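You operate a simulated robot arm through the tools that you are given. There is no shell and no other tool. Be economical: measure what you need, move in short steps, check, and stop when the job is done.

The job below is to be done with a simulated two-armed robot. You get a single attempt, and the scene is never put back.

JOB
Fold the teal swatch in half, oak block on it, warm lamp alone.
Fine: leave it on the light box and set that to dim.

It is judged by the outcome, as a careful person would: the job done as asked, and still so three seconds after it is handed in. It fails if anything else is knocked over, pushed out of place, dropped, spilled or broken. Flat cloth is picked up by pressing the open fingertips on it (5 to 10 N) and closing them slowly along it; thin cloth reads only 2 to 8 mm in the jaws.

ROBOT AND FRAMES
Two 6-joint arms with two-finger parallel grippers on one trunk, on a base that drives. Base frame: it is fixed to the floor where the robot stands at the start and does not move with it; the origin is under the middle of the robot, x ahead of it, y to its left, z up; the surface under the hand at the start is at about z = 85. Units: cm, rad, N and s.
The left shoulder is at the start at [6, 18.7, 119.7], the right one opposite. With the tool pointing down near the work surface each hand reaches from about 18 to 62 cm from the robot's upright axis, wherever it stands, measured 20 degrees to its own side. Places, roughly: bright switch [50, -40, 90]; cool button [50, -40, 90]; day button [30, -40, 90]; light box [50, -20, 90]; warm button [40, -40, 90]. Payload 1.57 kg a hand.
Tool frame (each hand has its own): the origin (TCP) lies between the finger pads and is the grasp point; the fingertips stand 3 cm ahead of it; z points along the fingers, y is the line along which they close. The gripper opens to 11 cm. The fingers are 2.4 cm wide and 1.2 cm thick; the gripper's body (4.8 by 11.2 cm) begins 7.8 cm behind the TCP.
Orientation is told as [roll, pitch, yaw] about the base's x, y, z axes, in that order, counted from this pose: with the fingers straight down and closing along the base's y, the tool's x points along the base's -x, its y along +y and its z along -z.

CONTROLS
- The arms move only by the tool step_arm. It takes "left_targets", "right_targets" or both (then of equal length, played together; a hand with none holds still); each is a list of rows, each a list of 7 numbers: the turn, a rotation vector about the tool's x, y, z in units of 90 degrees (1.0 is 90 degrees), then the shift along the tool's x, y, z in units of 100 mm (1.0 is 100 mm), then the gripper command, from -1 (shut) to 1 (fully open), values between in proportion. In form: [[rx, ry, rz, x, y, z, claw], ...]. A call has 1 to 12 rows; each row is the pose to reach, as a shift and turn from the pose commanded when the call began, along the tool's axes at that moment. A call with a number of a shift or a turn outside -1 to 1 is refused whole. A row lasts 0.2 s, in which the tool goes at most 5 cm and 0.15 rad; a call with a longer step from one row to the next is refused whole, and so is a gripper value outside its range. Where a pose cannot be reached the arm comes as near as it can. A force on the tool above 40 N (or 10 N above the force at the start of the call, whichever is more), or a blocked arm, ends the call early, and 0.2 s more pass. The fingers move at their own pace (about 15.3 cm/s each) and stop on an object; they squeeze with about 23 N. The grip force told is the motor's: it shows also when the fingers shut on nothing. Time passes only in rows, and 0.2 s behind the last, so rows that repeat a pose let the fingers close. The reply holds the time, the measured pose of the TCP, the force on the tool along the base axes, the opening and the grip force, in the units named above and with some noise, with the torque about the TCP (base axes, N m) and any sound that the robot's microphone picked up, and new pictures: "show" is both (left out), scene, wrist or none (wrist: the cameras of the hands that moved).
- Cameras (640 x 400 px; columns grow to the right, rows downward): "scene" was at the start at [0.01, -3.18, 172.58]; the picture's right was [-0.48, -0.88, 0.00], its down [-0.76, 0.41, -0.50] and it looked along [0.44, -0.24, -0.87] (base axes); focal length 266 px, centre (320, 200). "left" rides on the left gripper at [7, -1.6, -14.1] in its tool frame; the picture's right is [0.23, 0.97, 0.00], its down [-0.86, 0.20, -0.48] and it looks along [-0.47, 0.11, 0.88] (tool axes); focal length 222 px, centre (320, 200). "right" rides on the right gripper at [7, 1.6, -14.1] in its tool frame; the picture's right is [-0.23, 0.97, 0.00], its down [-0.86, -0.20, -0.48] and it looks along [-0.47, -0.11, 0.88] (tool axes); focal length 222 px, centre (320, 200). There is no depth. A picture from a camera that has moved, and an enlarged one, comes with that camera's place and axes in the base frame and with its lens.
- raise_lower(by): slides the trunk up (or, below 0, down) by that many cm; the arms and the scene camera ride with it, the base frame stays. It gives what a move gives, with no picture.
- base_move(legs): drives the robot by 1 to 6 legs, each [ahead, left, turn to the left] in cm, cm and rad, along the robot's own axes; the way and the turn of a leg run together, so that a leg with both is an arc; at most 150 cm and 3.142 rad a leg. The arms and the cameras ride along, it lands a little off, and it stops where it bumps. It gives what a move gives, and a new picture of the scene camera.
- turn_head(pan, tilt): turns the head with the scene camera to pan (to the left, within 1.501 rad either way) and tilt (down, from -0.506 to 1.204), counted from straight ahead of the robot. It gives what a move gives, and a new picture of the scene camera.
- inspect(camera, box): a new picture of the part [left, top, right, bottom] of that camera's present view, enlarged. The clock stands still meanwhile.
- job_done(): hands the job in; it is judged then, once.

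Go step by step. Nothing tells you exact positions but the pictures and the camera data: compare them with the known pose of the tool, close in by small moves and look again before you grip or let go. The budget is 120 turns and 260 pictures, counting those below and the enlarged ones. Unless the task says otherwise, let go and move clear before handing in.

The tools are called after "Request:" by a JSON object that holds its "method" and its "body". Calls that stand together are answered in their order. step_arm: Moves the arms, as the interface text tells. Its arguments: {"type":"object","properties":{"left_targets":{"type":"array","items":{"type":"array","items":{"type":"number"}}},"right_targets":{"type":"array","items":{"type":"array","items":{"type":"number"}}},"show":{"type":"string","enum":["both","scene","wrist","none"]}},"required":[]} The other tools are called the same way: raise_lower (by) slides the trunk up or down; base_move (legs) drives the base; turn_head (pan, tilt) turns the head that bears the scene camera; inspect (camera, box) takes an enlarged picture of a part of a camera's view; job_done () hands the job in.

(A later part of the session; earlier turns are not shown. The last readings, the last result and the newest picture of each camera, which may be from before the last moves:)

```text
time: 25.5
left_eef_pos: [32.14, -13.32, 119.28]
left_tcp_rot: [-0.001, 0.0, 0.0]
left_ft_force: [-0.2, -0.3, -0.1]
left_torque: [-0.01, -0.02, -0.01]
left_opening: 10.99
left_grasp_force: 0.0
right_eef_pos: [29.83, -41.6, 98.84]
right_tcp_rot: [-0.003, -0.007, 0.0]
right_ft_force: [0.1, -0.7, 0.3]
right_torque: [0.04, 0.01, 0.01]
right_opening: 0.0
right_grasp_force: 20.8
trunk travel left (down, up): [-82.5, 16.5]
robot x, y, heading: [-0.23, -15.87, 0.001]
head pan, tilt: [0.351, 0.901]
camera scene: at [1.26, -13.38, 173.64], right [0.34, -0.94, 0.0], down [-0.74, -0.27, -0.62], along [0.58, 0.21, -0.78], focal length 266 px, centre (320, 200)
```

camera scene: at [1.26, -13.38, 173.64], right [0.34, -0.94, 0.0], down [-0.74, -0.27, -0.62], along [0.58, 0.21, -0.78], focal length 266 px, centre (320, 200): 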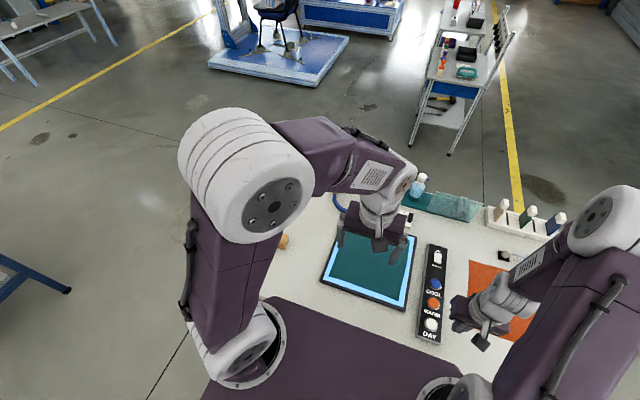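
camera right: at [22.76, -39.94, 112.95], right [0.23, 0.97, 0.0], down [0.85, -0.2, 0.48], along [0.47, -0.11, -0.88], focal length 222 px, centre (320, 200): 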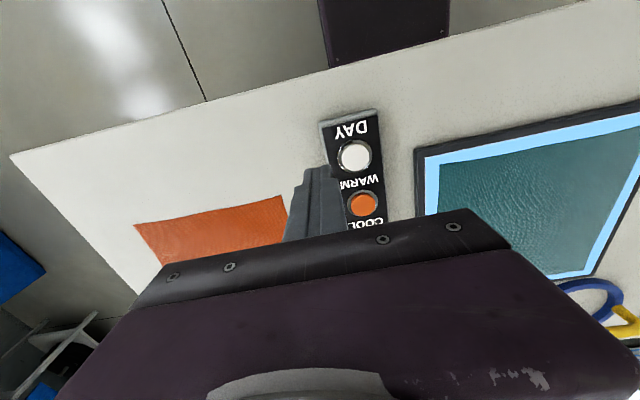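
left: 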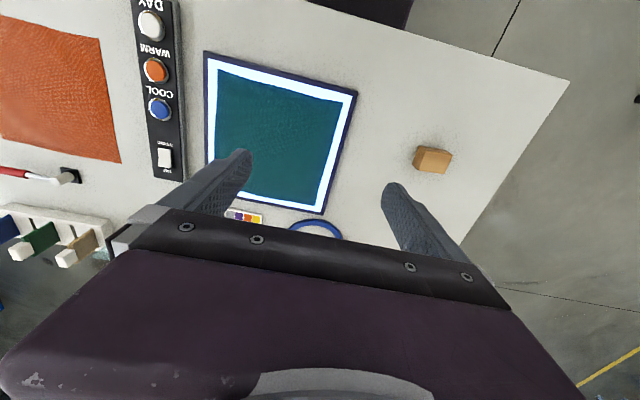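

Still bluish, so the cool lamp appears to be lit. I'll press cool once to see what it does.

Request:
{"method": "step_arm", "body": {"right_targets": [[0, 0, 0, -0.4, 0.2, 0, -1], [0, 0, 0, -0.8, 0.39, 0, -1], [0, 0, 0, -1, 0.39, 0, -1], [0, 0, 0, -1, 0.39, 0.2, -1]], "show": "none"}}

Request:
{"method": "turn_head", "body": {"pan": 0, "tilt": 1.0}}

Request:
{"method": "step_arm", "body": {"right_targets": [[0, 0, 0, -0.45, 0, 0, -1], [0, 0, 0, -0.45, 0, 0.2, -1], [0, 0, 0, -0.45, 0, 0.2, -1]]}}

Request:
{"method": "inspect", "body": {"camera": "right", "box": [240, 40, 420, 200]}}

```text
time: 26.5
left_eef_pos: [32.31, -13.47, 119.22]
left_tcp_rot: [0.001, -0.002, 0.0]
left_ft_force: [0.6, -0.2, 0.9]
left_torque: [0.01, 0.01, 0.02]
left_opening: 10.99
left_grasp_force: 0.0
right_eef_pos: [40.12, -37.99, 97.05]
right_tcp_rot: [0.0, -0.006, -0.002]
right_ft_force: [-0.2, 0.7, 0.2]
right_torque: [0.0, 0.0, 0.02]
right_opening: 0.0
right_grasp_force: 20.8
trunk travel left (down, up): [-82.5, 16.5]
robot x, y, heading: [0.15, -15.94, 0.002]
head pan, tilt: [0.351, 0.901]
```

```text
time: 27.4
left_eef_pos: [32.28, -13.33, 119.07]
left_tcp_rot: [0.0, 0.002, 0.002]
left_ft_force: [0.3, -0.4, -0.4]
left_torque: [0.04, 0.03, 0.02]
left_opening: 11.01
left_grasp_force: 0.0
right_eef_pos: [40.01, -37.77, 97.08]
right_tcp_rot: [0.0, -0.006, 0.002]
right_ft_force: [0.1, 0.2, 0.4]
right_torque: [0.02, 0.02, 0.03]
right_opening: 0.01
right_grasp_force: 21.6
trunk travel left (down, up): [-82.5, 16.5]
robot x, y, heading: [0.23, -15.66, 0.0]
head pan, tilt: [0.0, 1.0]
camera scene: at [1.11, -15.94, 172.91], right [0.0, -1.0, 0.0], down [-0.84, 0.0, -0.54], along [0.54, 0.0, -0.84], focal length 266 px, centre (320, 200)
```

scene: 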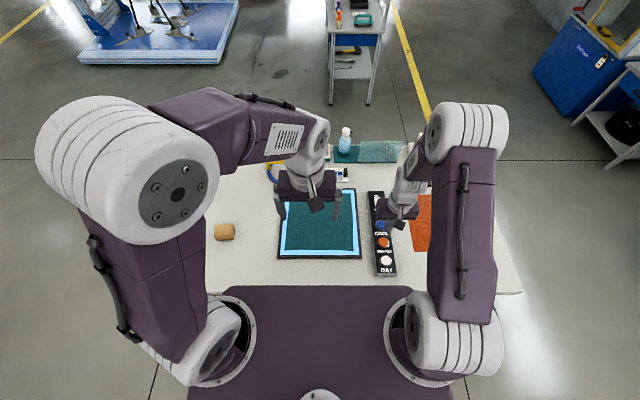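

```text
time: 28.2
left_eef_pos: [32.15, -13.39, 119.28]
left_tcp_rot: [-0.001, 0.001, 0.001]
left_ft_force: [0.5, 0.0, 0.4]
left_torque: [0.04, -0.05, -0.01]
left_opening: 10.99
left_grasp_force: 0.0
right_eef_pos: [44.67, -37.69, 95.17]
right_tcp_rot: [-0.001, -0.005, -0.001]
right_ft_force: [0.1, 0.4, -0.7]
right_torque: [0.06, -0.03, -0.01]
right_opening: 0.01
right_grasp_force: 21.4
trunk travel left (down, up): [-82.5, 16.5]
robot x, y, heading: [0.09, -16.11, -0.003]
head pan, tilt: [0.0, 1.0]
camera scene: at [0.99, -15.96, 172.91], right [0.0, -1.0, 0.0], down [-0.84, 0.0, -0.54], along [0.54, 0.0, -0.84], focal length 266 px, centre (320, 200)
camera right: at [37.47, -36.15, 109.19], right [0.23, 0.97, 0.0], down [0.85, -0.2, 0.48], along [0.47, -0.11, -0.88], focal length 222 px, centre (320, 200)
```

scene: 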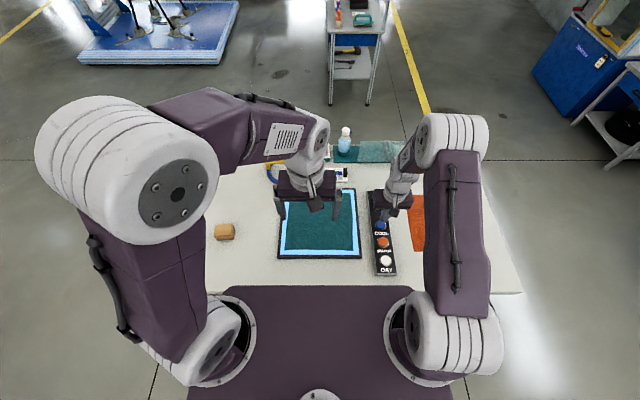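
right: 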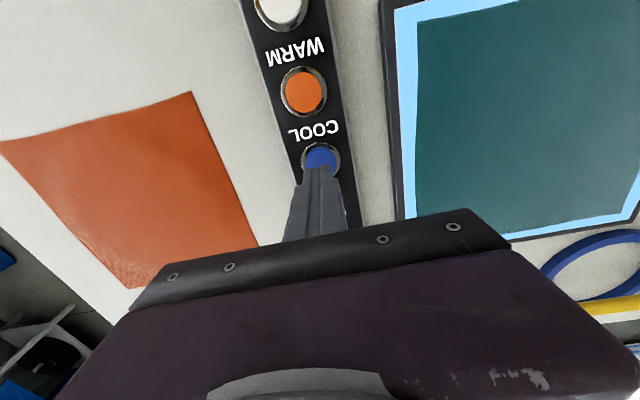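

```text
2.50 times, centred on (330, 120) of right
camera zoom: at [37.47, -36.15, 109.19], right [0.23, 0.97, 0.0], down [0.85, -0.2, 0.48], along [0.47, -0.11, -0.88], focal length 555 px, centre (295, 400)
```

zoom: 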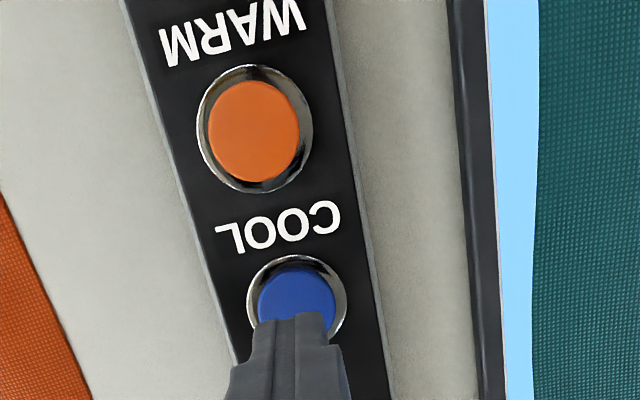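

Request:
{"method": "step_arm", "body": {"right_targets": [[0, 0, 0, 0.04, 0, 0.2, -1], [0, 0, 0, 0.04, 0, 0.38, -1], [0, 0, 0, 0.04, 0, 0.41, -1], [0, 0, 0, 0.04, 0, 0.44, -1], [0, 0, 0, 0.04, 0, 0.47, -1], [0, 0, 0, 0.04, 0, 0.49, -1], [0, 0, 0, 0.04, 0, 0.1, -1], [0, 0, 0, 0.04, 0, 0, -1]]}}

```text
time: 30.0
left_eef_pos: [32.19, -13.31, 119.16]
left_tcp_rot: [-0.001, 0.0, 0.0]
left_ft_force: [0.0, -0.1, -1.3]
left_torque: [0.03, 0.02, -0.03]
left_opening: 11.0
left_grasp_force: 0.1
right_eef_pos: [44.0, -37.91, 94.71]
right_tcp_rot: [0.0, -0.004, -0.001]
right_ft_force: [-0.6, 0.0, -0.8]
right_torque: [-0.03, 0.0, 0.0]
right_opening: 0.0
right_grasp_force: 21.5
trunk travel left (down, up): [-82.5, 16.5]
robot x, y, heading: [0.09, -15.83, 0.002]
head pan, tilt: [0.0, 1.0]
heard: click, click
camera scene: at [1.0, -15.93, 172.9], right [0.0, -1.0, 0.0], down [-0.84, 0.0, -0.54], along [0.54, 0.0, -0.84], focal length 266 px, centre (320, 200)
camera right: at [36.85, -36.27, 108.9], right [0.23, 0.97, 0.0], down [0.85, -0.2, 0.48], along [0.47, -0.11, -0.88], focal length 222 px, centre (320, 200)
```

scene: 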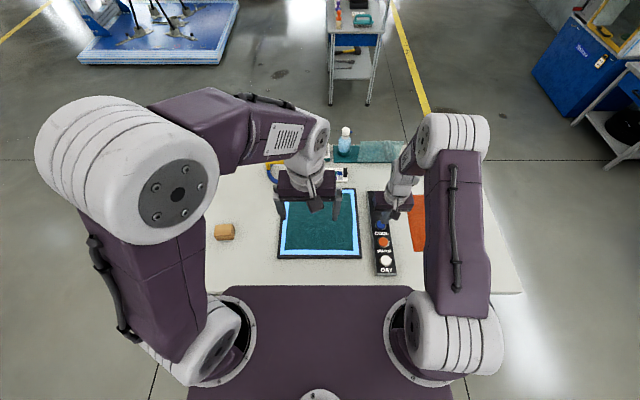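
right: 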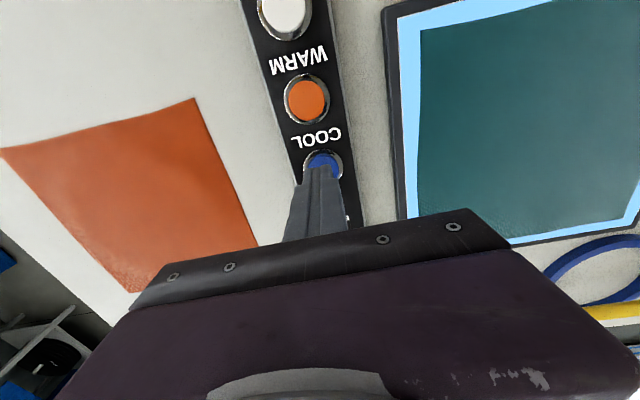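

Request:
{"method": "step_arm", "body": {"right_targets": [[0, 0, 0, 0, 0, -0.4, -1], [0, 0, 0, 0.3, -0.3, -0.6, -1], [0, 0, 0, 0.6, -0.6, -0.8, -1], [0, 0, 0, 0.9, -0.9, -0.9, -1], [0, 0, 0, 0.9, -0.9, -0.9, -1]], "show": "wrist"}}

Request:
{"method": "inspect", "body": {"camera": "scene", "box": [345, 185, 405, 280]}}

Request:
{"method": "inspect", "body": {"camera": "left", "box": [100, 0, 500, 250]}}

```text
time: 31.2
left_eef_pos: [32.25, -13.34, 119.29]
left_tcp_rot: [0.0, -0.001, 0.001]
left_ft_force: [0.8, 0.5, 1.1]
left_torque: [-0.01, -0.02, 0.01]
left_opening: 11.0
left_grasp_force: 0.1
right_eef_pos: [34.87, -46.99, 103.96]
right_tcp_rot: [0.0, -0.006, -0.001]
right_ft_force: [-0.4, 0.2, 0.3]
right_torque: [-0.01, 0.02, -0.01]
right_opening: 0.0
right_grasp_force: 21.4
trunk travel left (down, up): [-82.5, 16.5]
robot x, y, heading: [-0.2, -15.65, -0.0]
head pan, tilt: [0.0, 1.0]
camera right: at [27.75, -45.37, 118.03], right [0.23, 0.97, 0.0], down [0.85, -0.2, 0.48], along [0.47, -0.11, -0.88], focal length 222 px, centre (320, 200)
```

right: 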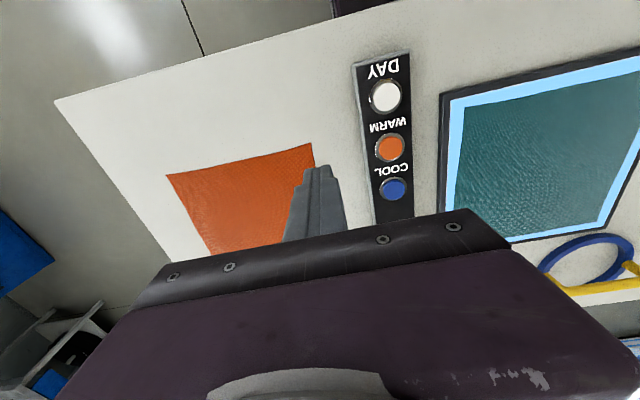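

```text
4.21 times, centred on (375, 232) of scene
camera zoom: at [1.15, -15.92, 172.91], right [0.0, -1.0, 0.0], down [-0.84, 0.0, -0.54], along [0.54, 0.0, -0.84], focal length 1122 px, centre (88, 63)
```

zoom: 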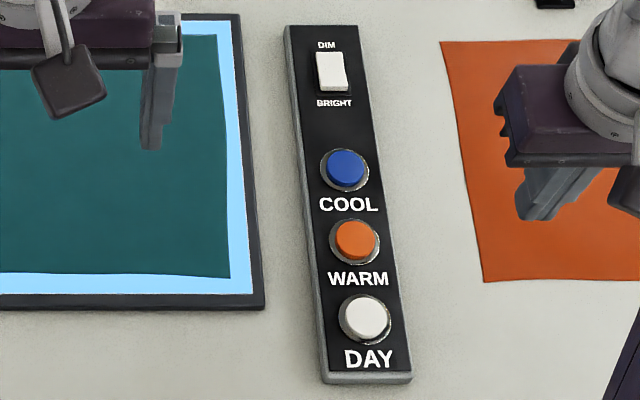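

```text
1.60 times, centred on (300, 125) of left
camera zoom: at [25.37, -15.07, 133.32], right [-0.23, 0.97, 0.0], down [0.86, 0.2, 0.48], along [0.47, 0.11, -0.88], focal length 355 px, centre (352, 320)
```

zoom: 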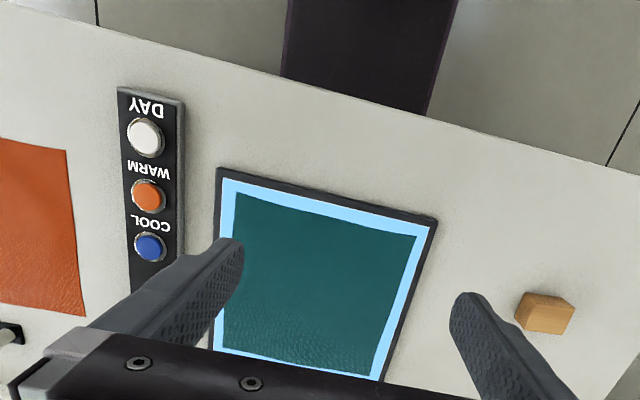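

No visible change yet; the lit lamp may be day. I'll press day once, slowly, and watch the box.

Request:
{"method": "step_arm", "body": {"right_targets": [[0, 0, 0, 0.35, 0.45, 0, -1], [0, 0, 0, 0.36, 0.92, 0, -1], [0, 0, 0, 0.36, 0.92, 0.45, -1], [0, 0, 0, 0.36, 0.92, 0.9, -1], [0, 0, 0, 0.36, 0.92, 0.9, -1]]}}

Request:
{"method": "inspect", "body": {"camera": "right", "box": [240, 40, 420, 200]}}

```text
refused: row 1 steps farther than a row can; nothing moved
```

```text
2.50 times, centred on (330, 120) of right
camera zoom: at [27.75, -45.37, 118.03], right [0.23, 0.97, 0.0], down [0.85, -0.2, 0.48], along [0.47, -0.11, -0.88], focal length 555 px, centre (295, 400)
```

zoom: 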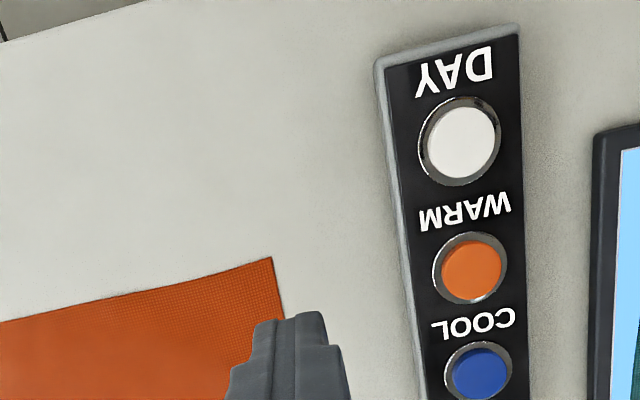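

Request:
{"method": "step_arm", "body": {"right_targets": [[0, 0, 0, 0.2, 0.4, 0, -1], [0, 0, 0, 0.36, 0.8, 0, -1], [0, 0, 0, 0.36, 0.92, 0.4, -1], [0, 0, 0, 0.36, 0.92, 0.8, -1], [0, 0, 0, 0.36, 0.92, 0.85, -1], [0, 0, 0, 0.36, 0.92, 0.85, -1]], "show": "wrist"}}

Request:
{"method": "inspect", "body": {"camera": "right", "box": [240, 40, 420, 200]}}

```text
time: 32.6
left_eef_pos: [32.23, -13.38, 119.2]
left_tcp_rot: [0.001, -0.001, 0.001]
left_ft_force: [0.1, 0.6, 0.3]
left_torque: [-0.02, 0.01, 0.02]
left_opening: 11.01
left_grasp_force: 0.0
right_eef_pos: [31.31, -37.77, 95.4]
right_tcp_rot: [0.0, -0.005, -0.001]
right_ft_force: [-0.3, -0.3, 0.9]
right_torque: [0.02, -0.02, 0.01]
right_opening: 0.02
right_grasp_force: 21.5
trunk travel left (down, up): [-82.5, 16.5]
robot x, y, heading: [0.04, -15.9, -0.0]
head pan, tilt: [0.0, 1.0]
camera right: at [24.17, -36.07, 109.32], right [0.23, 0.97, 0.0], down [0.85, -0.2, 0.48], along [0.47, -0.11, -0.88], focal length 222 px, centre (320, 200)
```

right: 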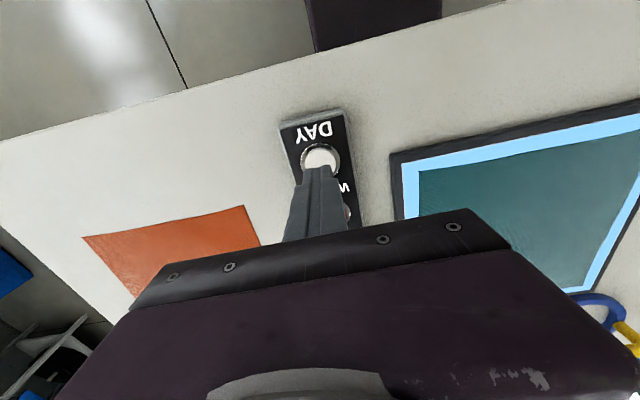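

```text
2.50 times, centred on (330, 120) of right
camera zoom: at [24.17, -36.07, 109.32], right [0.23, 0.97, 0.0], down [0.85, -0.2, 0.48], along [0.47, -0.11, -0.88], focal length 555 px, centre (295, 400)
```

zoom: 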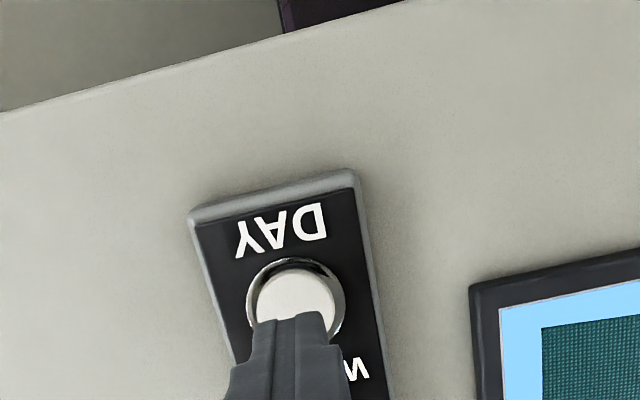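

Request:
{"method": "step_arm", "body": {"right_targets": [[0, 0, 0, 0.02, 0, 0.2, -1], [0, 0, 0, 0.02, 0, 0.4, -1], [0, 0, 0, 0.02, 0, 0.43, -1], [0, 0, 0, 0.02, 0, 0.46, -1], [0, 0, 0, 0.02, 0, 0.49, -1], [0, 0, 0, 0.02, 0, 0.51, -1]], "show": "wrist"}}

Request:
{"method": "step_arm", "body": {"right_targets": [[0, 0, 0, 0, 0, -0.04, -1], [0, 0, 0, 0, 0, -0.08, -1], [0, 0, 0, 0, 0, -0.4, -1], [0, 0, 0, 0, 0, -0.7, -1], [0, 0, 0, 0, 0, -0.7, -1]]}}

```text
time: 34.0
left_eef_pos: [32.08, -13.4, 119.35]
left_tcp_rot: [0.001, -0.003, 0.0]
left_ft_force: [-0.6, 0.0, -0.7]
left_torque: [-0.03, -0.02, 0.0]
left_opening: 11.0
left_grasp_force: 0.0
right_eef_pos: [31.21, -37.67, 90.38]
right_tcp_rot: [0.0, -0.008, -0.002]
right_ft_force: [0.2, -5.6, 15.0]
right_torque: [-0.19, 0.01, 0.01]
right_opening: 0.0
right_grasp_force: 21.2
trunk travel left (down, up): [-82.5, 16.5]
robot x, y, heading: [0.32, -16.11, 0.001]
head pan, tilt: [0.0, 1.0]
heard: click, click
camera right: at [24.08, -36.09, 104.38], right [0.23, 0.97, 0.0], down [0.85, -0.2, 0.48], along [0.47, -0.11, -0.87], focal length 222 px, centre (320, 200)
```

right: 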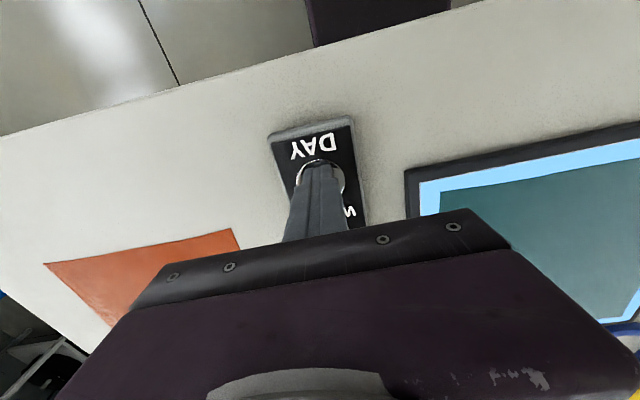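

```text
time: 35.2
left_eef_pos: [32.33, -13.38, 119.18]
left_tcp_rot: [0.001, 0.0, 0.001]
left_ft_force: [-0.2, -0.2, -0.2]
left_torque: [0.02, -0.01, 0.02]
left_opening: 11.0
left_grasp_force: 0.1
right_eef_pos: [31.56, -37.69, 97.44]
right_tcp_rot: [0.001, -0.004, 0.001]
right_ft_force: [0.1, 0.0, -0.7]
right_torque: [-0.05, 0.01, 0.01]
right_opening: 0.01
right_grasp_force: 21.6
trunk travel left (down, up): [-82.5, 16.5]
robot x, y, heading: [-0.44, -16.3, 0.0]
head pan, tilt: [0.0, 1.0]
camera scene: at [1.21, -15.98, 172.91], right [0.0, -1.0, 0.0], down [-0.84, 0.0, -0.54], along [0.54, 0.0, -0.84], focal length 266 px, centre (320, 200)
camera right: at [24.39, -36.02, 111.51], right [0.23, 0.97, 0.0], down [0.85, -0.2, 0.48], along [0.47, -0.11, -0.88], focal length 222 px, centre (320, 200)
```

scene: 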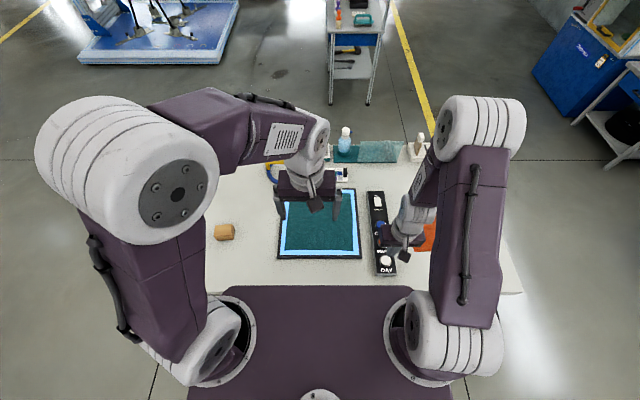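
right: 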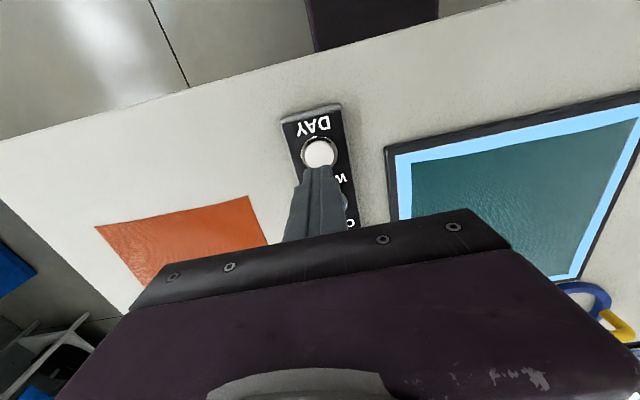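

Clicks: warm 1, warm 1, cool 2, day 2 — this looks like interlocked buttons, the second click being the previous one popping out. I'll take a fixed reference view, press warm again and compare.

Request:
{"method": "inspect", "body": {"camera": "scene", "box": [200, 140, 520, 300]}}

Request:
{"method": "step_arm", "body": {"right_targets": [[0, 0, 0, -0.32, 0, 0, -1], [0, 0, 0, -0.64, 0, 0, -1], [0, 0, 0, -0.64, 0, 0.3, -1], [0, 0, 0, -0.64, 0, 0.6, -1], [0, 0, 0, -0.64, 0, 0.63, -1], [0, 0, 0, -0.64, 0, 0.66, -1], [0, 0, 0, -0.64, 0, 0.69, -1], [0, 0, 0, -0.64, 0, 0.71, -1]], "show": "none"}}

Request:
{"method": "inspect", "body": {"camera": "scene", "box": [200, 140, 520, 300]}}

```text
2.00 times, centred on (360, 220) of scene
camera zoom: at [1.21, -15.98, 172.91], right [0.0, -1.0, 0.0], down [-0.84, 0.0, -0.54], along [0.54, 0.0, -0.84], focal length 533 px, centre (240, 160)
```

zoom: 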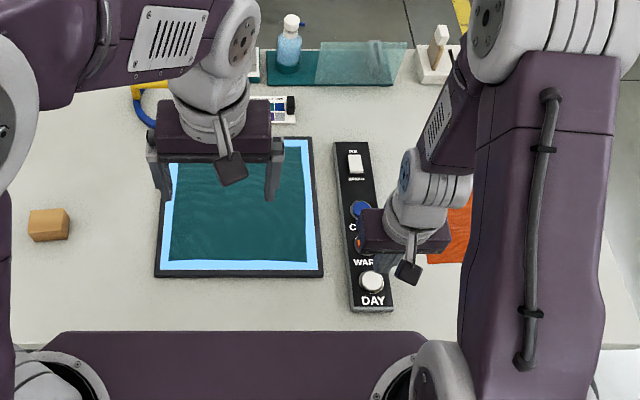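

```text
time: 37.0
left_eef_pos: [32.03, -13.44, 119.27]
left_tcp_rot: [0.0, -0.002, 0.0]
left_ft_force: [0.1, -0.8, -0.2]
left_torque: [-0.01, 0.0, 0.02]
left_opening: 11.0
left_grasp_force: 0.0
right_eef_pos: [37.64, -37.61, 90.44]
right_tcp_rot: [0.0, -0.007, -0.002]
right_ft_force: [-2.5, -1.7, 11.0]
right_torque: [-0.05, 0.08, 0.0]
right_opening: 0.01
right_grasp_force: 21.1
trunk travel left (down, up): [-82.5, 16.5]
robot x, y, heading: [0.21, -16.0, 0.002]
head pan, tilt: [0.0, 1.0]
heard: click
```

```text
2.00 times, centred on (360, 220) of scene
camera zoom: at [0.91, -15.93, 172.93], right [0.0, -1.0, 0.0], down [-0.84, 0.0, -0.54], along [0.54, 0.0, -0.84], focal length 533 px, centre (240, 160)
```

zoom: 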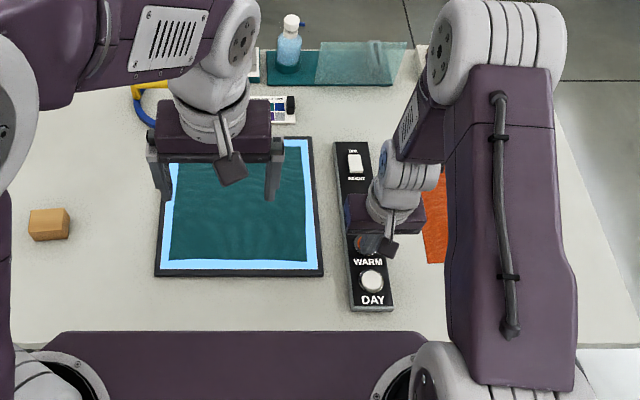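

Request:
{"method": "step_arm", "body": {"right_targets": [[0, 0, 0, 0, 0, -0.04, -1], [0, 0, 0, 0, 0, -0.1, -1], [0, 0, 0, 0, 0, -0.5, -1], [0, 0, 0, 0, -0.4, -0.7, -1], [0, 0, 0, 0, -0.85, -0.7, -1], [0, 0, 0, 0, -0.85, -0.7, -1]], "show": "none"}}

Request:
{"method": "inspect", "body": {"camera": "scene", "box": [365, 210, 405, 280]}}

Request:
{"method": "inspect", "body": {"camera": "right", "box": [320, 60, 450, 220]}}

Request:
{"method": "inspect", "body": {"camera": "scene", "box": [270, 230, 310, 265]}}

```text
time: 38.4
left_eef_pos: [32.23, -13.27, 119.18]
left_tcp_rot: [-0.002, 0.002, 0.0]
left_ft_force: [0.1, 0.9, 0.1]
left_torque: [0.0, 0.01, 0.0]
left_opening: 11.01
left_grasp_force: 0.0
right_eef_pos: [37.57, -45.9, 97.34]
right_tcp_rot: [-0.002, -0.004, -0.001]
right_ft_force: [-0.2, -0.4, -0.4]
right_torque: [-0.06, -0.02, 0.03]
right_opening: 0.0
right_grasp_force: 21.3
trunk travel left (down, up): [-82.5, 16.5]
robot x, y, heading: [0.27, -15.66, 0.001]
head pan, tilt: [0.0, 1.0]
```

```text
5.71 times, centred on (385, 245) of scene
camera zoom: at [1.11, -15.79, 172.91], right [0.0, -1.0, 0.0], down [-0.84, 0.0, -0.54], along [0.54, 0.0, -0.84], focal length 1522 px, centre (-51, -57)
```

zoom: 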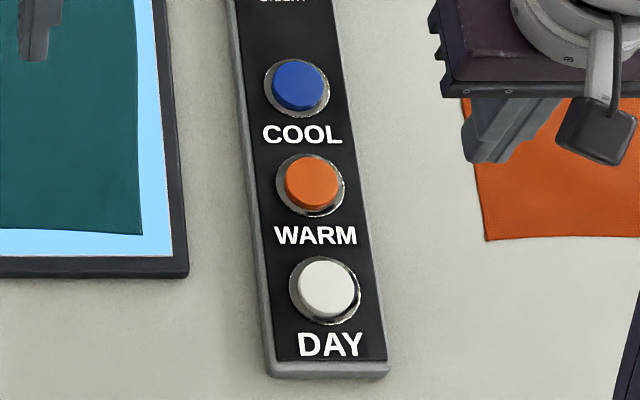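

```text
2.50 times, centred on (385, 140) of right
camera zoom: at [30.42, -44.24, 111.41], right [0.23, 0.97, 0.0], down [0.85, -0.2, 0.48], along [0.47, -0.11, -0.88], focal length 555 px, centre (158, 350)
```

zoom: 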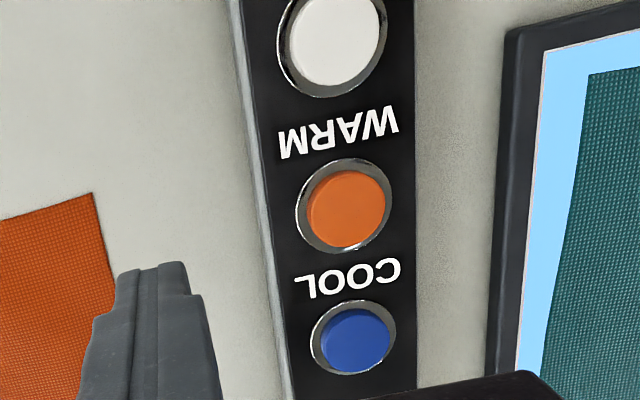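

```text
11.43 times, centred on (290, 248) of scene
camera zoom: at [1.11, -15.79, 172.91], right [0.0, -1.0, 0.0], down [-0.84, 0.0, -0.54], along [0.54, 0.0, -0.84], focal length 3045 px, centre (663, -343)
```

zoom: 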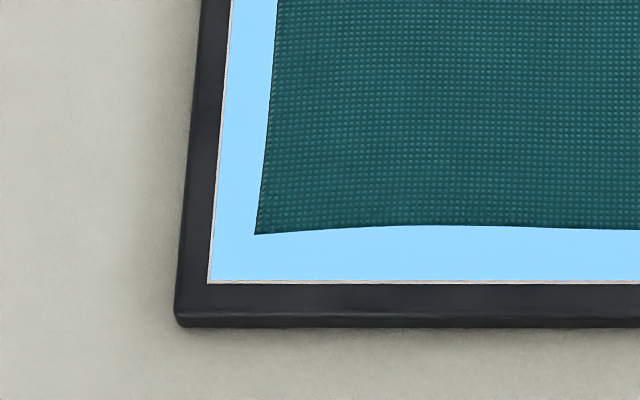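

The box is still cool-blue; perhaps the buttons toggle independently and my slow presses bounced. I'll press cool with one crisp stroke.

Request:
{"method": "step_arm", "body": {"right_targets": [[0, 0, 0, -0.3, 0.3, 0, -1], [0, 0, 0, -0.64, 0.6, 0, -1], [0, 0, 0, -0.65, 0.83, 0.1, -1], [0, 0, 0, -0.65, 0.83, 0.4, -1], [0, 0, 0, -0.65, 0.83, 0.55, -1], [0, 0, 0, -0.65, 0.83, 0.55, -1]], "show": "wrist"}}

Request:
{"method": "step_arm", "body": {"right_targets": [[0, 0, 0, 0, 0, 0.16, -1], [0, 0, 0, 0, 0, 0.16, -1]], "show": "wrist"}}

Request:
{"method": "step_arm", "body": {"right_targets": [[0, 0, 0, 0, 0, -0.3, -1], [0, 0, 0, 0, 0, -0.6, -1]], "show": "both"}}

```text
time: 39.8
left_eef_pos: [32.22, -13.45, 119.27]
left_tcp_rot: [0.001, -0.001, -0.001]
left_ft_force: [0.4, -0.2, -0.5]
left_torque: [0.0, 0.0, -0.01]
left_opening: 11.0
left_grasp_force: 0.1
right_eef_pos: [44.05, -37.52, 91.77]
right_tcp_rot: [-0.001, -0.007, 0.001]
right_ft_force: [0.3, -0.2, 0.2]
right_torque: [-0.04, 0.02, 0.01]
right_opening: 0.0
right_grasp_force: 21.2
trunk travel left (down, up): [-82.5, 16.5]
robot x, y, heading: [-0.25, -15.82, 0.0]
head pan, tilt: [0.0, 1.0]
camera right: at [36.91, -35.99, 105.74], right [0.23, 0.97, 0.0], down [0.85, -0.2, 0.48], along [0.47, -0.11, -0.88], focal length 222 px, centre (320, 200)
```

right: 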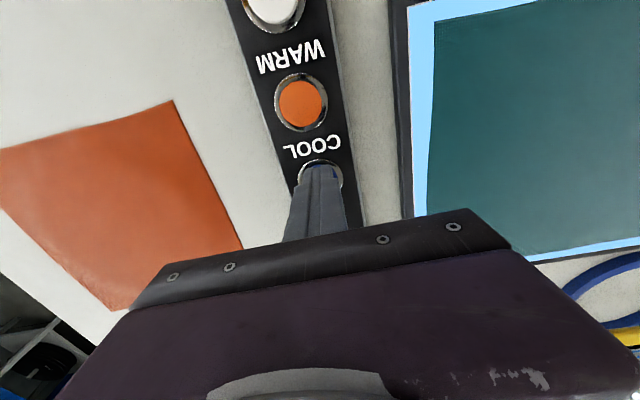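

```text
time: 40.4
left_eef_pos: [32.23, -13.41, 119.18]
left_tcp_rot: [0.0, 0.0, 0.0]
left_ft_force: [-0.3, 0.3, 0.3]
left_torque: [-0.04, -0.01, 0.01]
left_opening: 11.02
left_grasp_force: 0.1
right_eef_pos: [44.17, -37.57, 90.09]
right_tcp_rot: [-0.002, -0.008, 0.0]
right_ft_force: [0.8, -2.0, 19.6]
right_torque: [-0.06, -0.02, -0.05]
right_opening: 0.01
right_grasp_force: 21.1
trunk travel left (down, up): [-82.5, 16.5]
robot x, y, heading: [-0.07, -16.1, -0.001]
head pan, tilt: [0.0, 1.0]
heard: click
camera right: at [37.0, -36.02, 104.25], right [0.23, 0.97, 0.0], down [0.85, -0.2, 0.48], along [0.47, -0.11, -0.87], focal length 222 px, centre (320, 200)
```

right: 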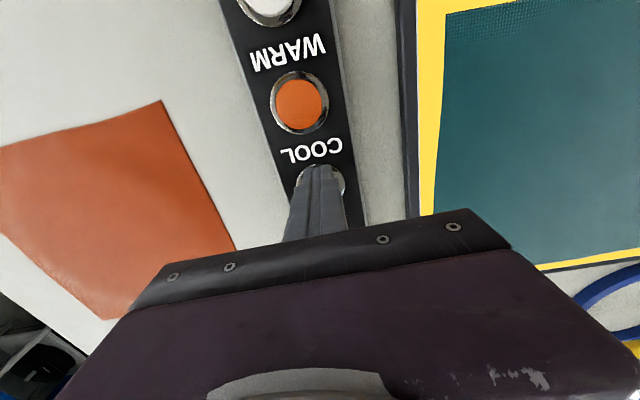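

```text
time: 41.0
left_eef_pos: [32.15, -13.39, 119.2]
left_tcp_rot: [-0.002, -0.002, -0.001]
left_ft_force: [0.2, 0.5, -0.2]
left_torque: [0.02, -0.01, 0.05]
left_opening: 10.97
left_grasp_force: 0.1
right_eef_pos: [43.91, -37.69, 96.07]
right_tcp_rot: [0.0, -0.005, 0.001]
right_ft_force: [-0.6, -0.3, -0.1]
right_torque: [0.04, 0.02, -0.02]
right_opening: 0.0
right_grasp_force: 21.3
trunk travel left (down, up): [-82.5, 16.5]
robot x, y, heading: [-0.13, -15.92, -0.001]
head pan, tilt: [0.0, 1.0]
camera scene: at [0.97, -15.91, 172.9], right [0.0, -1.0, 0.0], down [-0.84, 0.0, -0.54], along [0.54, 0.0, -0.84], focal length 266 px, centre (320, 200)
camera right: at [36.8, -36.06, 110.14], right [0.23, 0.97, 0.0], down [0.85, -0.2, 0.48], along [0.47, -0.11, -0.88], focal length 222 px, centre (320, 200)
```

scene: 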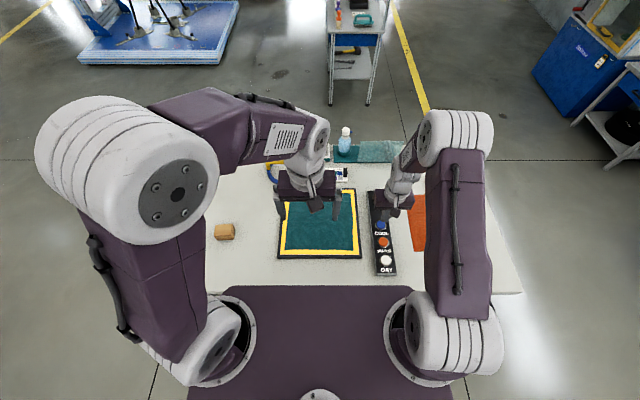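
right: 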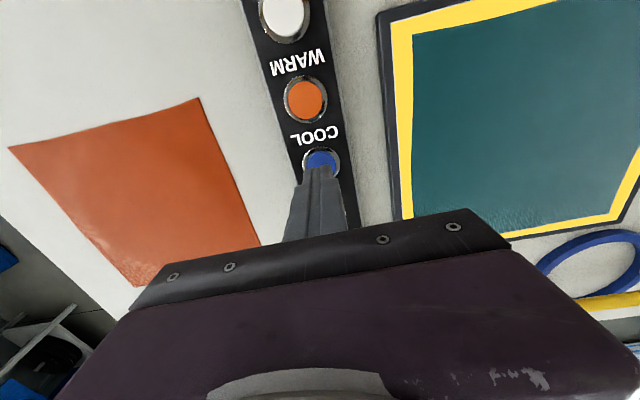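

The buttons are independent toggles and the box is now warm yellow. A hidden lamp (day) might still be on beneath, so I'll toggle warm off crisply to check.

Request:
{"method": "step_arm", "body": {"right_targets": [[0, 0, 0, 0.3, 0, 0, -1], [0, 0, 0, 0.64, 0, 0, -1], [0, 0, 0, 0.64, 0, 0.25, -1], [0, 0, 0, 0.64, 0, 0.43, -1], [0, 0, 0, 0.64, 0, 0.43, -1]], "show": "none"}}

Request:
{"method": "step_arm", "body": {"right_targets": [[0, 0, 0, 0, 0, 0.16, -1], [0, 0, 0, 0, 0, 0.16, -1]], "show": "none"}}

Request:
{"method": "step_arm", "body": {"right_targets": [[0, 0, 0, 0, 0, -0.3, -1], [0, 0, 0, 0, 0, -0.6, -1]], "show": "both"}}

```text
time: 42.2
left_eef_pos: [32.17, -13.32, 119.18]
left_tcp_rot: [0.0, 0.0, -0.001]
left_ft_force: [-0.2, -0.5, -0.4]
left_torque: [0.01, 0.0, -0.01]
left_opening: 11.01
left_grasp_force: 0.0
right_eef_pos: [37.6, -37.85, 91.92]
right_tcp_rot: [0.001, -0.008, 0.001]
right_ft_force: [0.9, -0.3, -0.3]
right_torque: [-0.03, 0.01, -0.02]
right_opening: 0.0
right_grasp_force: 21.7
trunk travel left (down, up): [-82.5, 16.5]
robot x, y, heading: [-0.18, -16.06, -0.001]
head pan, tilt: [0.0, 1.0]
```

```text
time: 42.8
left_eef_pos: [32.2, -13.42, 119.19]
left_tcp_rot: [-0.001, 0.001, 0.0]
left_ft_force: [1.2, -0.5, 0.3]
left_torque: [0.0, 0.01, 0.0]
left_opening: 11.0
left_grasp_force: 0.1
right_eef_pos: [37.77, -37.8, 90.13]
right_tcp_rot: [-0.003, -0.005, -0.001]
right_ft_force: [0.5, -1.4, 17.6]
right_torque: [-0.07, 0.0, -0.04]
right_opening: 0.01
right_grasp_force: 21.5
trunk travel left (down, up): [-82.5, 16.5]
robot x, y, heading: [0.02, -15.85, 0.003]
head pan, tilt: [0.0, 1.0]
heard: click
```

```text
time: 43.4
left_eef_pos: [32.19, -13.33, 119.23]
left_tcp_rot: [-0.002, -0.001, -0.002]
left_ft_force: [0.2, -0.3, 0.0]
left_torque: [-0.03, -0.03, -0.02]
left_opening: 10.99
left_grasp_force: 0.1
right_eef_pos: [37.63, -37.7, 96.03]
right_tcp_rot: [-0.001, -0.005, -0.003]
right_ft_force: [0.6, 0.0, -0.2]
right_torque: [0.01, 0.01, -0.01]
right_opening: 0.0
right_grasp_force: 21.5
trunk travel left (down, up): [-82.5, 16.5]
robot x, y, heading: [0.38, -15.53, 0.005]
head pan, tilt: [0.0, 1.0]
camera scene: at [0.97, -15.89, 172.9], right [0.0, -1.0, 0.0], down [-0.84, 0.0, -0.54], along [0.54, 0.0, -0.84], focal length 266 px, centre (320, 200)
camera right: at [30.43, -36.12, 110.21], right [0.23, 0.97, 0.0], down [0.85, -0.2, 0.48], along [0.47, -0.11, -0.88], focal length 222 px, centre (320, 200)
```

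scene: 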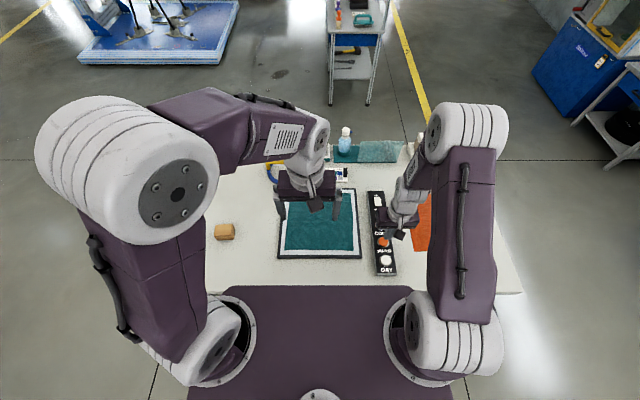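
right: 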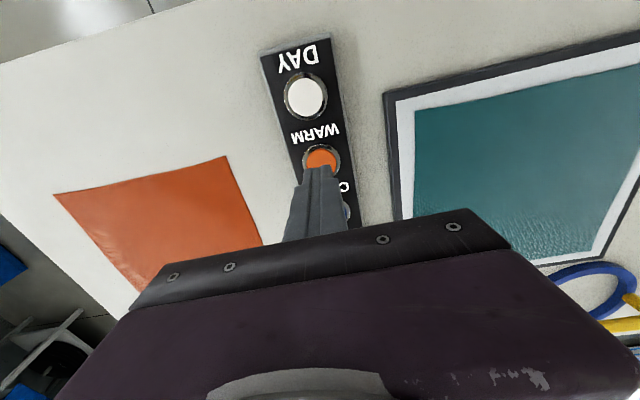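

Request:
{"method": "inspect", "body": {"camera": "scene", "box": [270, 230, 310, 265]}}

Request:
{"method": "step_arm", "body": {"right_targets": [[0, 0, 0, 0.3, 0, 0, -1], [0, 0, 0, 0.64, 0, 0, -1], [0, 0, 0, 0.64, 0, 0.25, -1], [0, 0, 0, 0.64, 0, 0.43, -1], [0, 0, 0, 0.64, 0, 0.43, -1]], "show": "none"}}

Request:
{"method": "step_arm", "body": {"right_targets": [[0, 0, 0, 0, 0, 0.16, -1], [0, 0, 0, 0, 0, 0.16, -1]], "show": "none"}}

Request:
{"method": "step_arm", "body": {"right_targets": [[0, 0, 0, 0, 0, -0.3, -1], [0, 0, 0, 0, 0, -0.6, -1]], "show": "wrist"}}

Request:
{"method": "inspect", "body": {"camera": "scene", "box": [270, 230, 310, 265]}}

```text
11.43 times, centred on (290, 248) of scene
camera zoom: at [0.97, -15.89, 172.9], right [0.0, -1.0, 0.0], down [-0.84, 0.0, -0.54], along [0.54, 0.0, -0.84], focal length 3045 px, centre (663, -343)
```

zoom: 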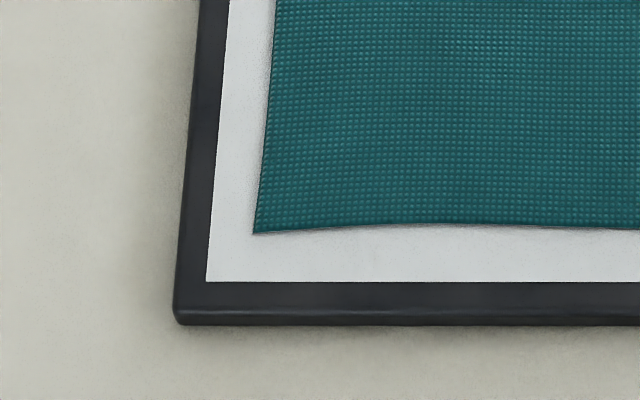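

```text
time: 44.6
left_eef_pos: [32.08, -13.28, 119.21]
left_tcp_rot: [-0.001, 0.0, 0.0]
left_ft_force: [-0.3, -0.4, 0.5]
left_torque: [-0.03, -0.03, 0.01]
left_opening: 10.97
left_grasp_force: 0.0
right_eef_pos: [31.23, -37.77, 91.98]
right_tcp_rot: [0.0, -0.006, -0.001]
right_ft_force: [-0.7, -0.2, 1.3]
right_torque: [0.01, 0.02, 0.0]
right_opening: 0.0
right_grasp_force: 21.3
trunk travel left (down, up): [-82.5, 16.5]
robot x, y, heading: [-0.07, -16.03, -0.002]
head pan, tilt: [0.0, 1.0]
```

```text
time: 45.2
left_eef_pos: [32.27, -13.34, 119.23]
left_tcp_rot: [-0.001, -0.002, -0.001]
left_ft_force: [0.1, 0.0, 1.0]
left_torque: [-0.02, 0.03, 0.02]
left_opening: 11.0
left_grasp_force: 0.0
right_eef_pos: [31.39, -37.92, 90.39]
right_tcp_rot: [-0.002, -0.006, 0.0]
right_ft_force: [-0.6, 0.1, 11.9]
right_torque: [0.02, 0.06, -0.01]
right_opening: 0.01
right_grasp_force: 20.7
trunk travel left (down, up): [-82.5, 16.5]
robot x, y, heading: [-0.14, -15.8, -0.005]
head pan, tilt: [0.0, 1.0]
heard: click
```

```text
time: 45.8
left_eef_pos: [32.14, -13.32, 119.26]
left_tcp_rot: [-0.001, -0.002, 0.0]
left_ft_force: [0.5, 0.3, -0.8]
left_torque: [0.02, -0.04, -0.02]
left_opening: 10.99
left_grasp_force: 0.2
right_eef_pos: [31.18, -38.13, 96.42]
right_tcp_rot: [0.002, -0.004, 0.001]
right_ft_force: [0.9, 0.8, -0.1]
right_torque: [-0.01, -0.02, 0.0]
right_opening: 0.0
right_grasp_force: 21.6
trunk travel left (down, up): [-82.5, 16.5]
robot x, y, heading: [-0.04, -16.33, -0.001]
head pan, tilt: [0.0, 1.0]
camera right: at [24.05, -36.44, 110.43], right [0.23, 0.97, 0.0], down [0.85, -0.2, 0.48], along [0.47, -0.11, -0.88], focal length 222 px, centre (320, 200)
```

right: 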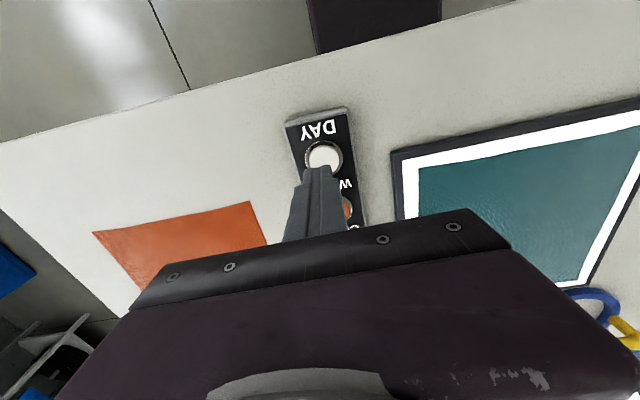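

```text
11.43 times, centred on (290, 248) of scene
camera zoom: at [0.92, -15.9, 172.9], right [0.0, -1.0, 0.0], down [-0.84, 0.0, -0.54], along [0.54, 0.0, -0.84], focal length 3045 px, centre (663, -343)
```

zoom: 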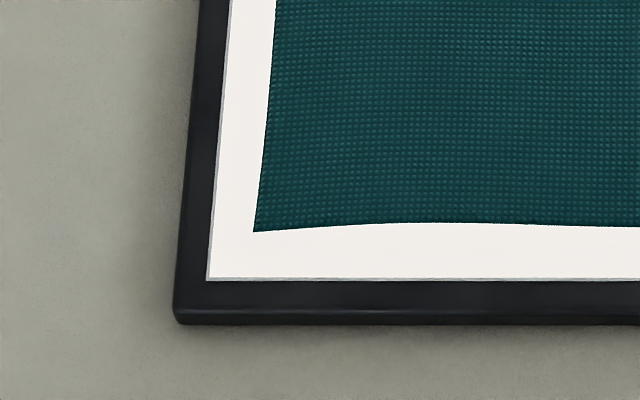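

Day was off (the box had been dark) and is now on. I'll turn day off again, then warm on.

Request:
{"method": "step_arm", "body": {"right_targets": [[0, 0, 0, 0, 0.03, 0.25, -1], [0, 0, 0, 0, 0.03, 0.43, -1], [0, 0, 0, 0, 0.03, 0.43, -1]], "show": "none"}}

Request:
{"method": "step_arm", "body": {"right_targets": [[0, 0, 0, 0, 0, 0.17, -1], [0, 0, 0, 0, 0, 0.17, -1]], "show": "none"}}

Request:
{"method": "step_arm", "body": {"right_targets": [[0, 0, 0, 0, 0, -0.3, -1], [0, 0, 0, 0, 0, -0.6, -1]], "show": "none"}}

Request:
{"method": "inspect", "body": {"camera": "scene", "box": [270, 230, 310, 265]}}

Request:
{"method": "step_arm", "body": {"right_targets": [[0, 0, 0, -0.3, 0, 0, -1], [0, 0, 0, -0.64, 0, 0, -1], [0, 0, 0, -0.64, 0, 0.25, -1], [0, 0, 0, -0.64, 0, 0.43, -1], [0, 0, 0, -0.64, 0, 0.43, -1]], "show": "none"}}

Request:
{"method": "step_arm", "body": {"right_targets": [[0, 0, 0, 0, 0, 0.17, -1], [0, 0, 0, 0, 0, 0.17, -1]], "show": "none"}}

Request:
{"method": "step_arm", "body": {"right_targets": [[0, 0, 0, 0, 0, -0.3, -1], [0, 0, 0, 0, 0, -0.6, -1]], "show": "scene"}}

```text
time: 46.6
left_eef_pos: [32.27, -13.38, 119.17]
left_tcp_rot: [-0.001, 0.0, -0.001]
left_ft_force: [-0.3, 0.3, -0.3]
left_torque: [0.0, 0.01, -0.01]
left_opening: 11.02
left_grasp_force: 0.1
right_eef_pos: [31.27, -37.77, 92.05]
right_tcp_rot: [0.0, -0.005, 0.001]
right_ft_force: [0.0, 0.0, -0.6]
right_torque: [0.0, 0.01, -0.02]
right_opening: 0.0
right_grasp_force: 21.3
trunk travel left (down, up): [-82.5, 16.5]
robot x, y, heading: [-0.21, -15.78, 0.002]
head pan, tilt: [0.0, 1.0]
```

```text
time: 47.2
left_eef_pos: [32.06, -13.29, 119.19]
left_tcp_rot: [-0.002, 0.001, 0.0]
left_ft_force: [0.2, 0.1, -0.7]
left_torque: [-0.02, -0.03, -0.01]
left_opening: 10.99
left_grasp_force: 0.1
right_eef_pos: [31.36, -37.63, 90.42]
right_tcp_rot: [0.0, -0.006, -0.002]
right_ft_force: [0.0, -2.2, 13.2]
right_torque: [-0.08, -0.02, -0.02]
right_opening: 0.01
right_grasp_force: 21.5
trunk travel left (down, up): [-82.5, 16.5]
robot x, y, heading: [-0.04, -15.93, -0.002]
head pan, tilt: [0.0, 1.0]
heard: click
```

```text
time: 47.8
left_eef_pos: [32.14, -13.27, 119.19]
left_tcp_rot: [0.0, -0.001, 0.001]
left_ft_force: [-0.9, -0.4, 0.4]
left_torque: [0.01, 0.0, -0.02]
left_opening: 11.0
left_grasp_force: 0.1
right_eef_pos: [31.23, -37.69, 96.57]
right_tcp_rot: [0.0, -0.005, -0.001]
right_ft_force: [-0.3, 1.1, -0.6]
right_torque: [0.0, 0.01, -0.03]
right_opening: 0.02
right_grasp_force: 21.2
trunk travel left (down, up): [-82.5, 16.5]
robot x, y, heading: [-0.24, -16.01, -0.002]
head pan, tilt: [0.0, 1.0]
```

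```text
11.43 times, centred on (290, 248) of scene
camera zoom: at [0.92, -15.9, 172.9], right [0.0, -1.0, 0.0], down [-0.84, 0.0, -0.54], along [0.54, 0.0, -0.84], focal length 3045 px, centre (663, -343)
```

zoom: 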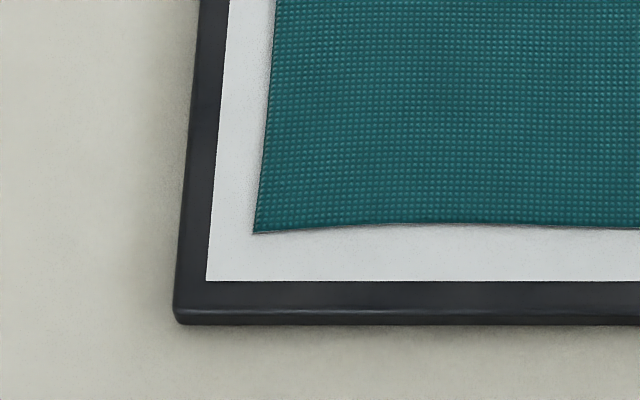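

```text
time: 49.0
left_eef_pos: [32.28, -13.37, 119.17]
left_tcp_rot: [0.001, -0.001, 0.002]
left_ft_force: [0.1, 0.0, -0.5]
left_torque: [-0.01, 0.0, 0.0]
left_opening: 11.01
left_grasp_force: 0.0
right_eef_pos: [37.73, -37.56, 92.2]
right_tcp_rot: [0.002, -0.006, 0.0]
right_ft_force: [0.6, 1.4, -0.5]
right_torque: [-0.01, -0.02, 0.01]
right_opening: 0.0
right_grasp_force: 21.4
trunk travel left (down, up): [-82.5, 16.5]
robot x, y, heading: [0.08, -15.81, 0.005]
head pan, tilt: [0.0, 1.0]
```

```text
time: 49.6
left_eef_pos: [32.11, -13.37, 119.28]
left_tcp_rot: [0.001, 0.0, 0.001]
left_ft_force: [-0.8, -0.7, 0.1]
left_torque: [0.0, -0.01, 0.04]
left_opening: 11.03
left_grasp_force: 0.1
right_eef_pos: [37.62, -37.5, 90.55]
right_tcp_rot: [-0.004, -0.006, -0.002]
right_ft_force: [-0.8, -0.5, 10.2]
right_torque: [0.0, -0.01, -0.02]
right_opening: 0.0
right_grasp_force: 21.3
trunk travel left (down, up): [-82.5, 16.5]
robot x, y, heading: [-0.12, -15.9, 0.0]
head pan, tilt: [0.0, 1.0]
heard: click
```

```text
time: 50.2
left_eef_pos: [32.06, -13.35, 119.37]
left_tcp_rot: [0.0, 0.0, 0.0]
left_ft_force: [-1.0, 0.1, -0.3]
left_torque: [-0.03, -0.02, 0.0]
left_opening: 11.0
left_grasp_force: 0.1
right_eef_pos: [37.51, -37.37, 96.35]
right_tcp_rot: [-0.001, -0.004, 0.0]
right_ft_force: [-0.7, 0.2, 0.8]
right_torque: [0.02, 0.01, -0.03]
right_opening: 0.01
right_grasp_force: 21.4
trunk travel left (down, up): [-82.5, 16.5]
robot x, y, heading: [-0.18, -16.03, -0.0]
head pan, tilt: [0.0, 1.0]
camera scene: at [0.94, -15.9, 172.9], right [0.0, -1.0, 0.0], down [-0.84, 0.0, -0.54], along [0.54, 0.0, -0.84], focal length 266 px, centre (320, 200)
```

scene: 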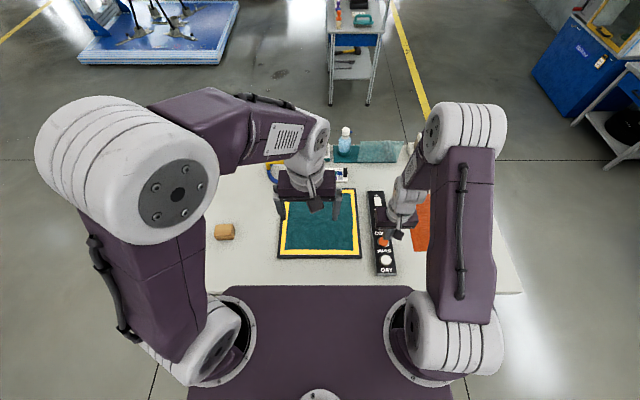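

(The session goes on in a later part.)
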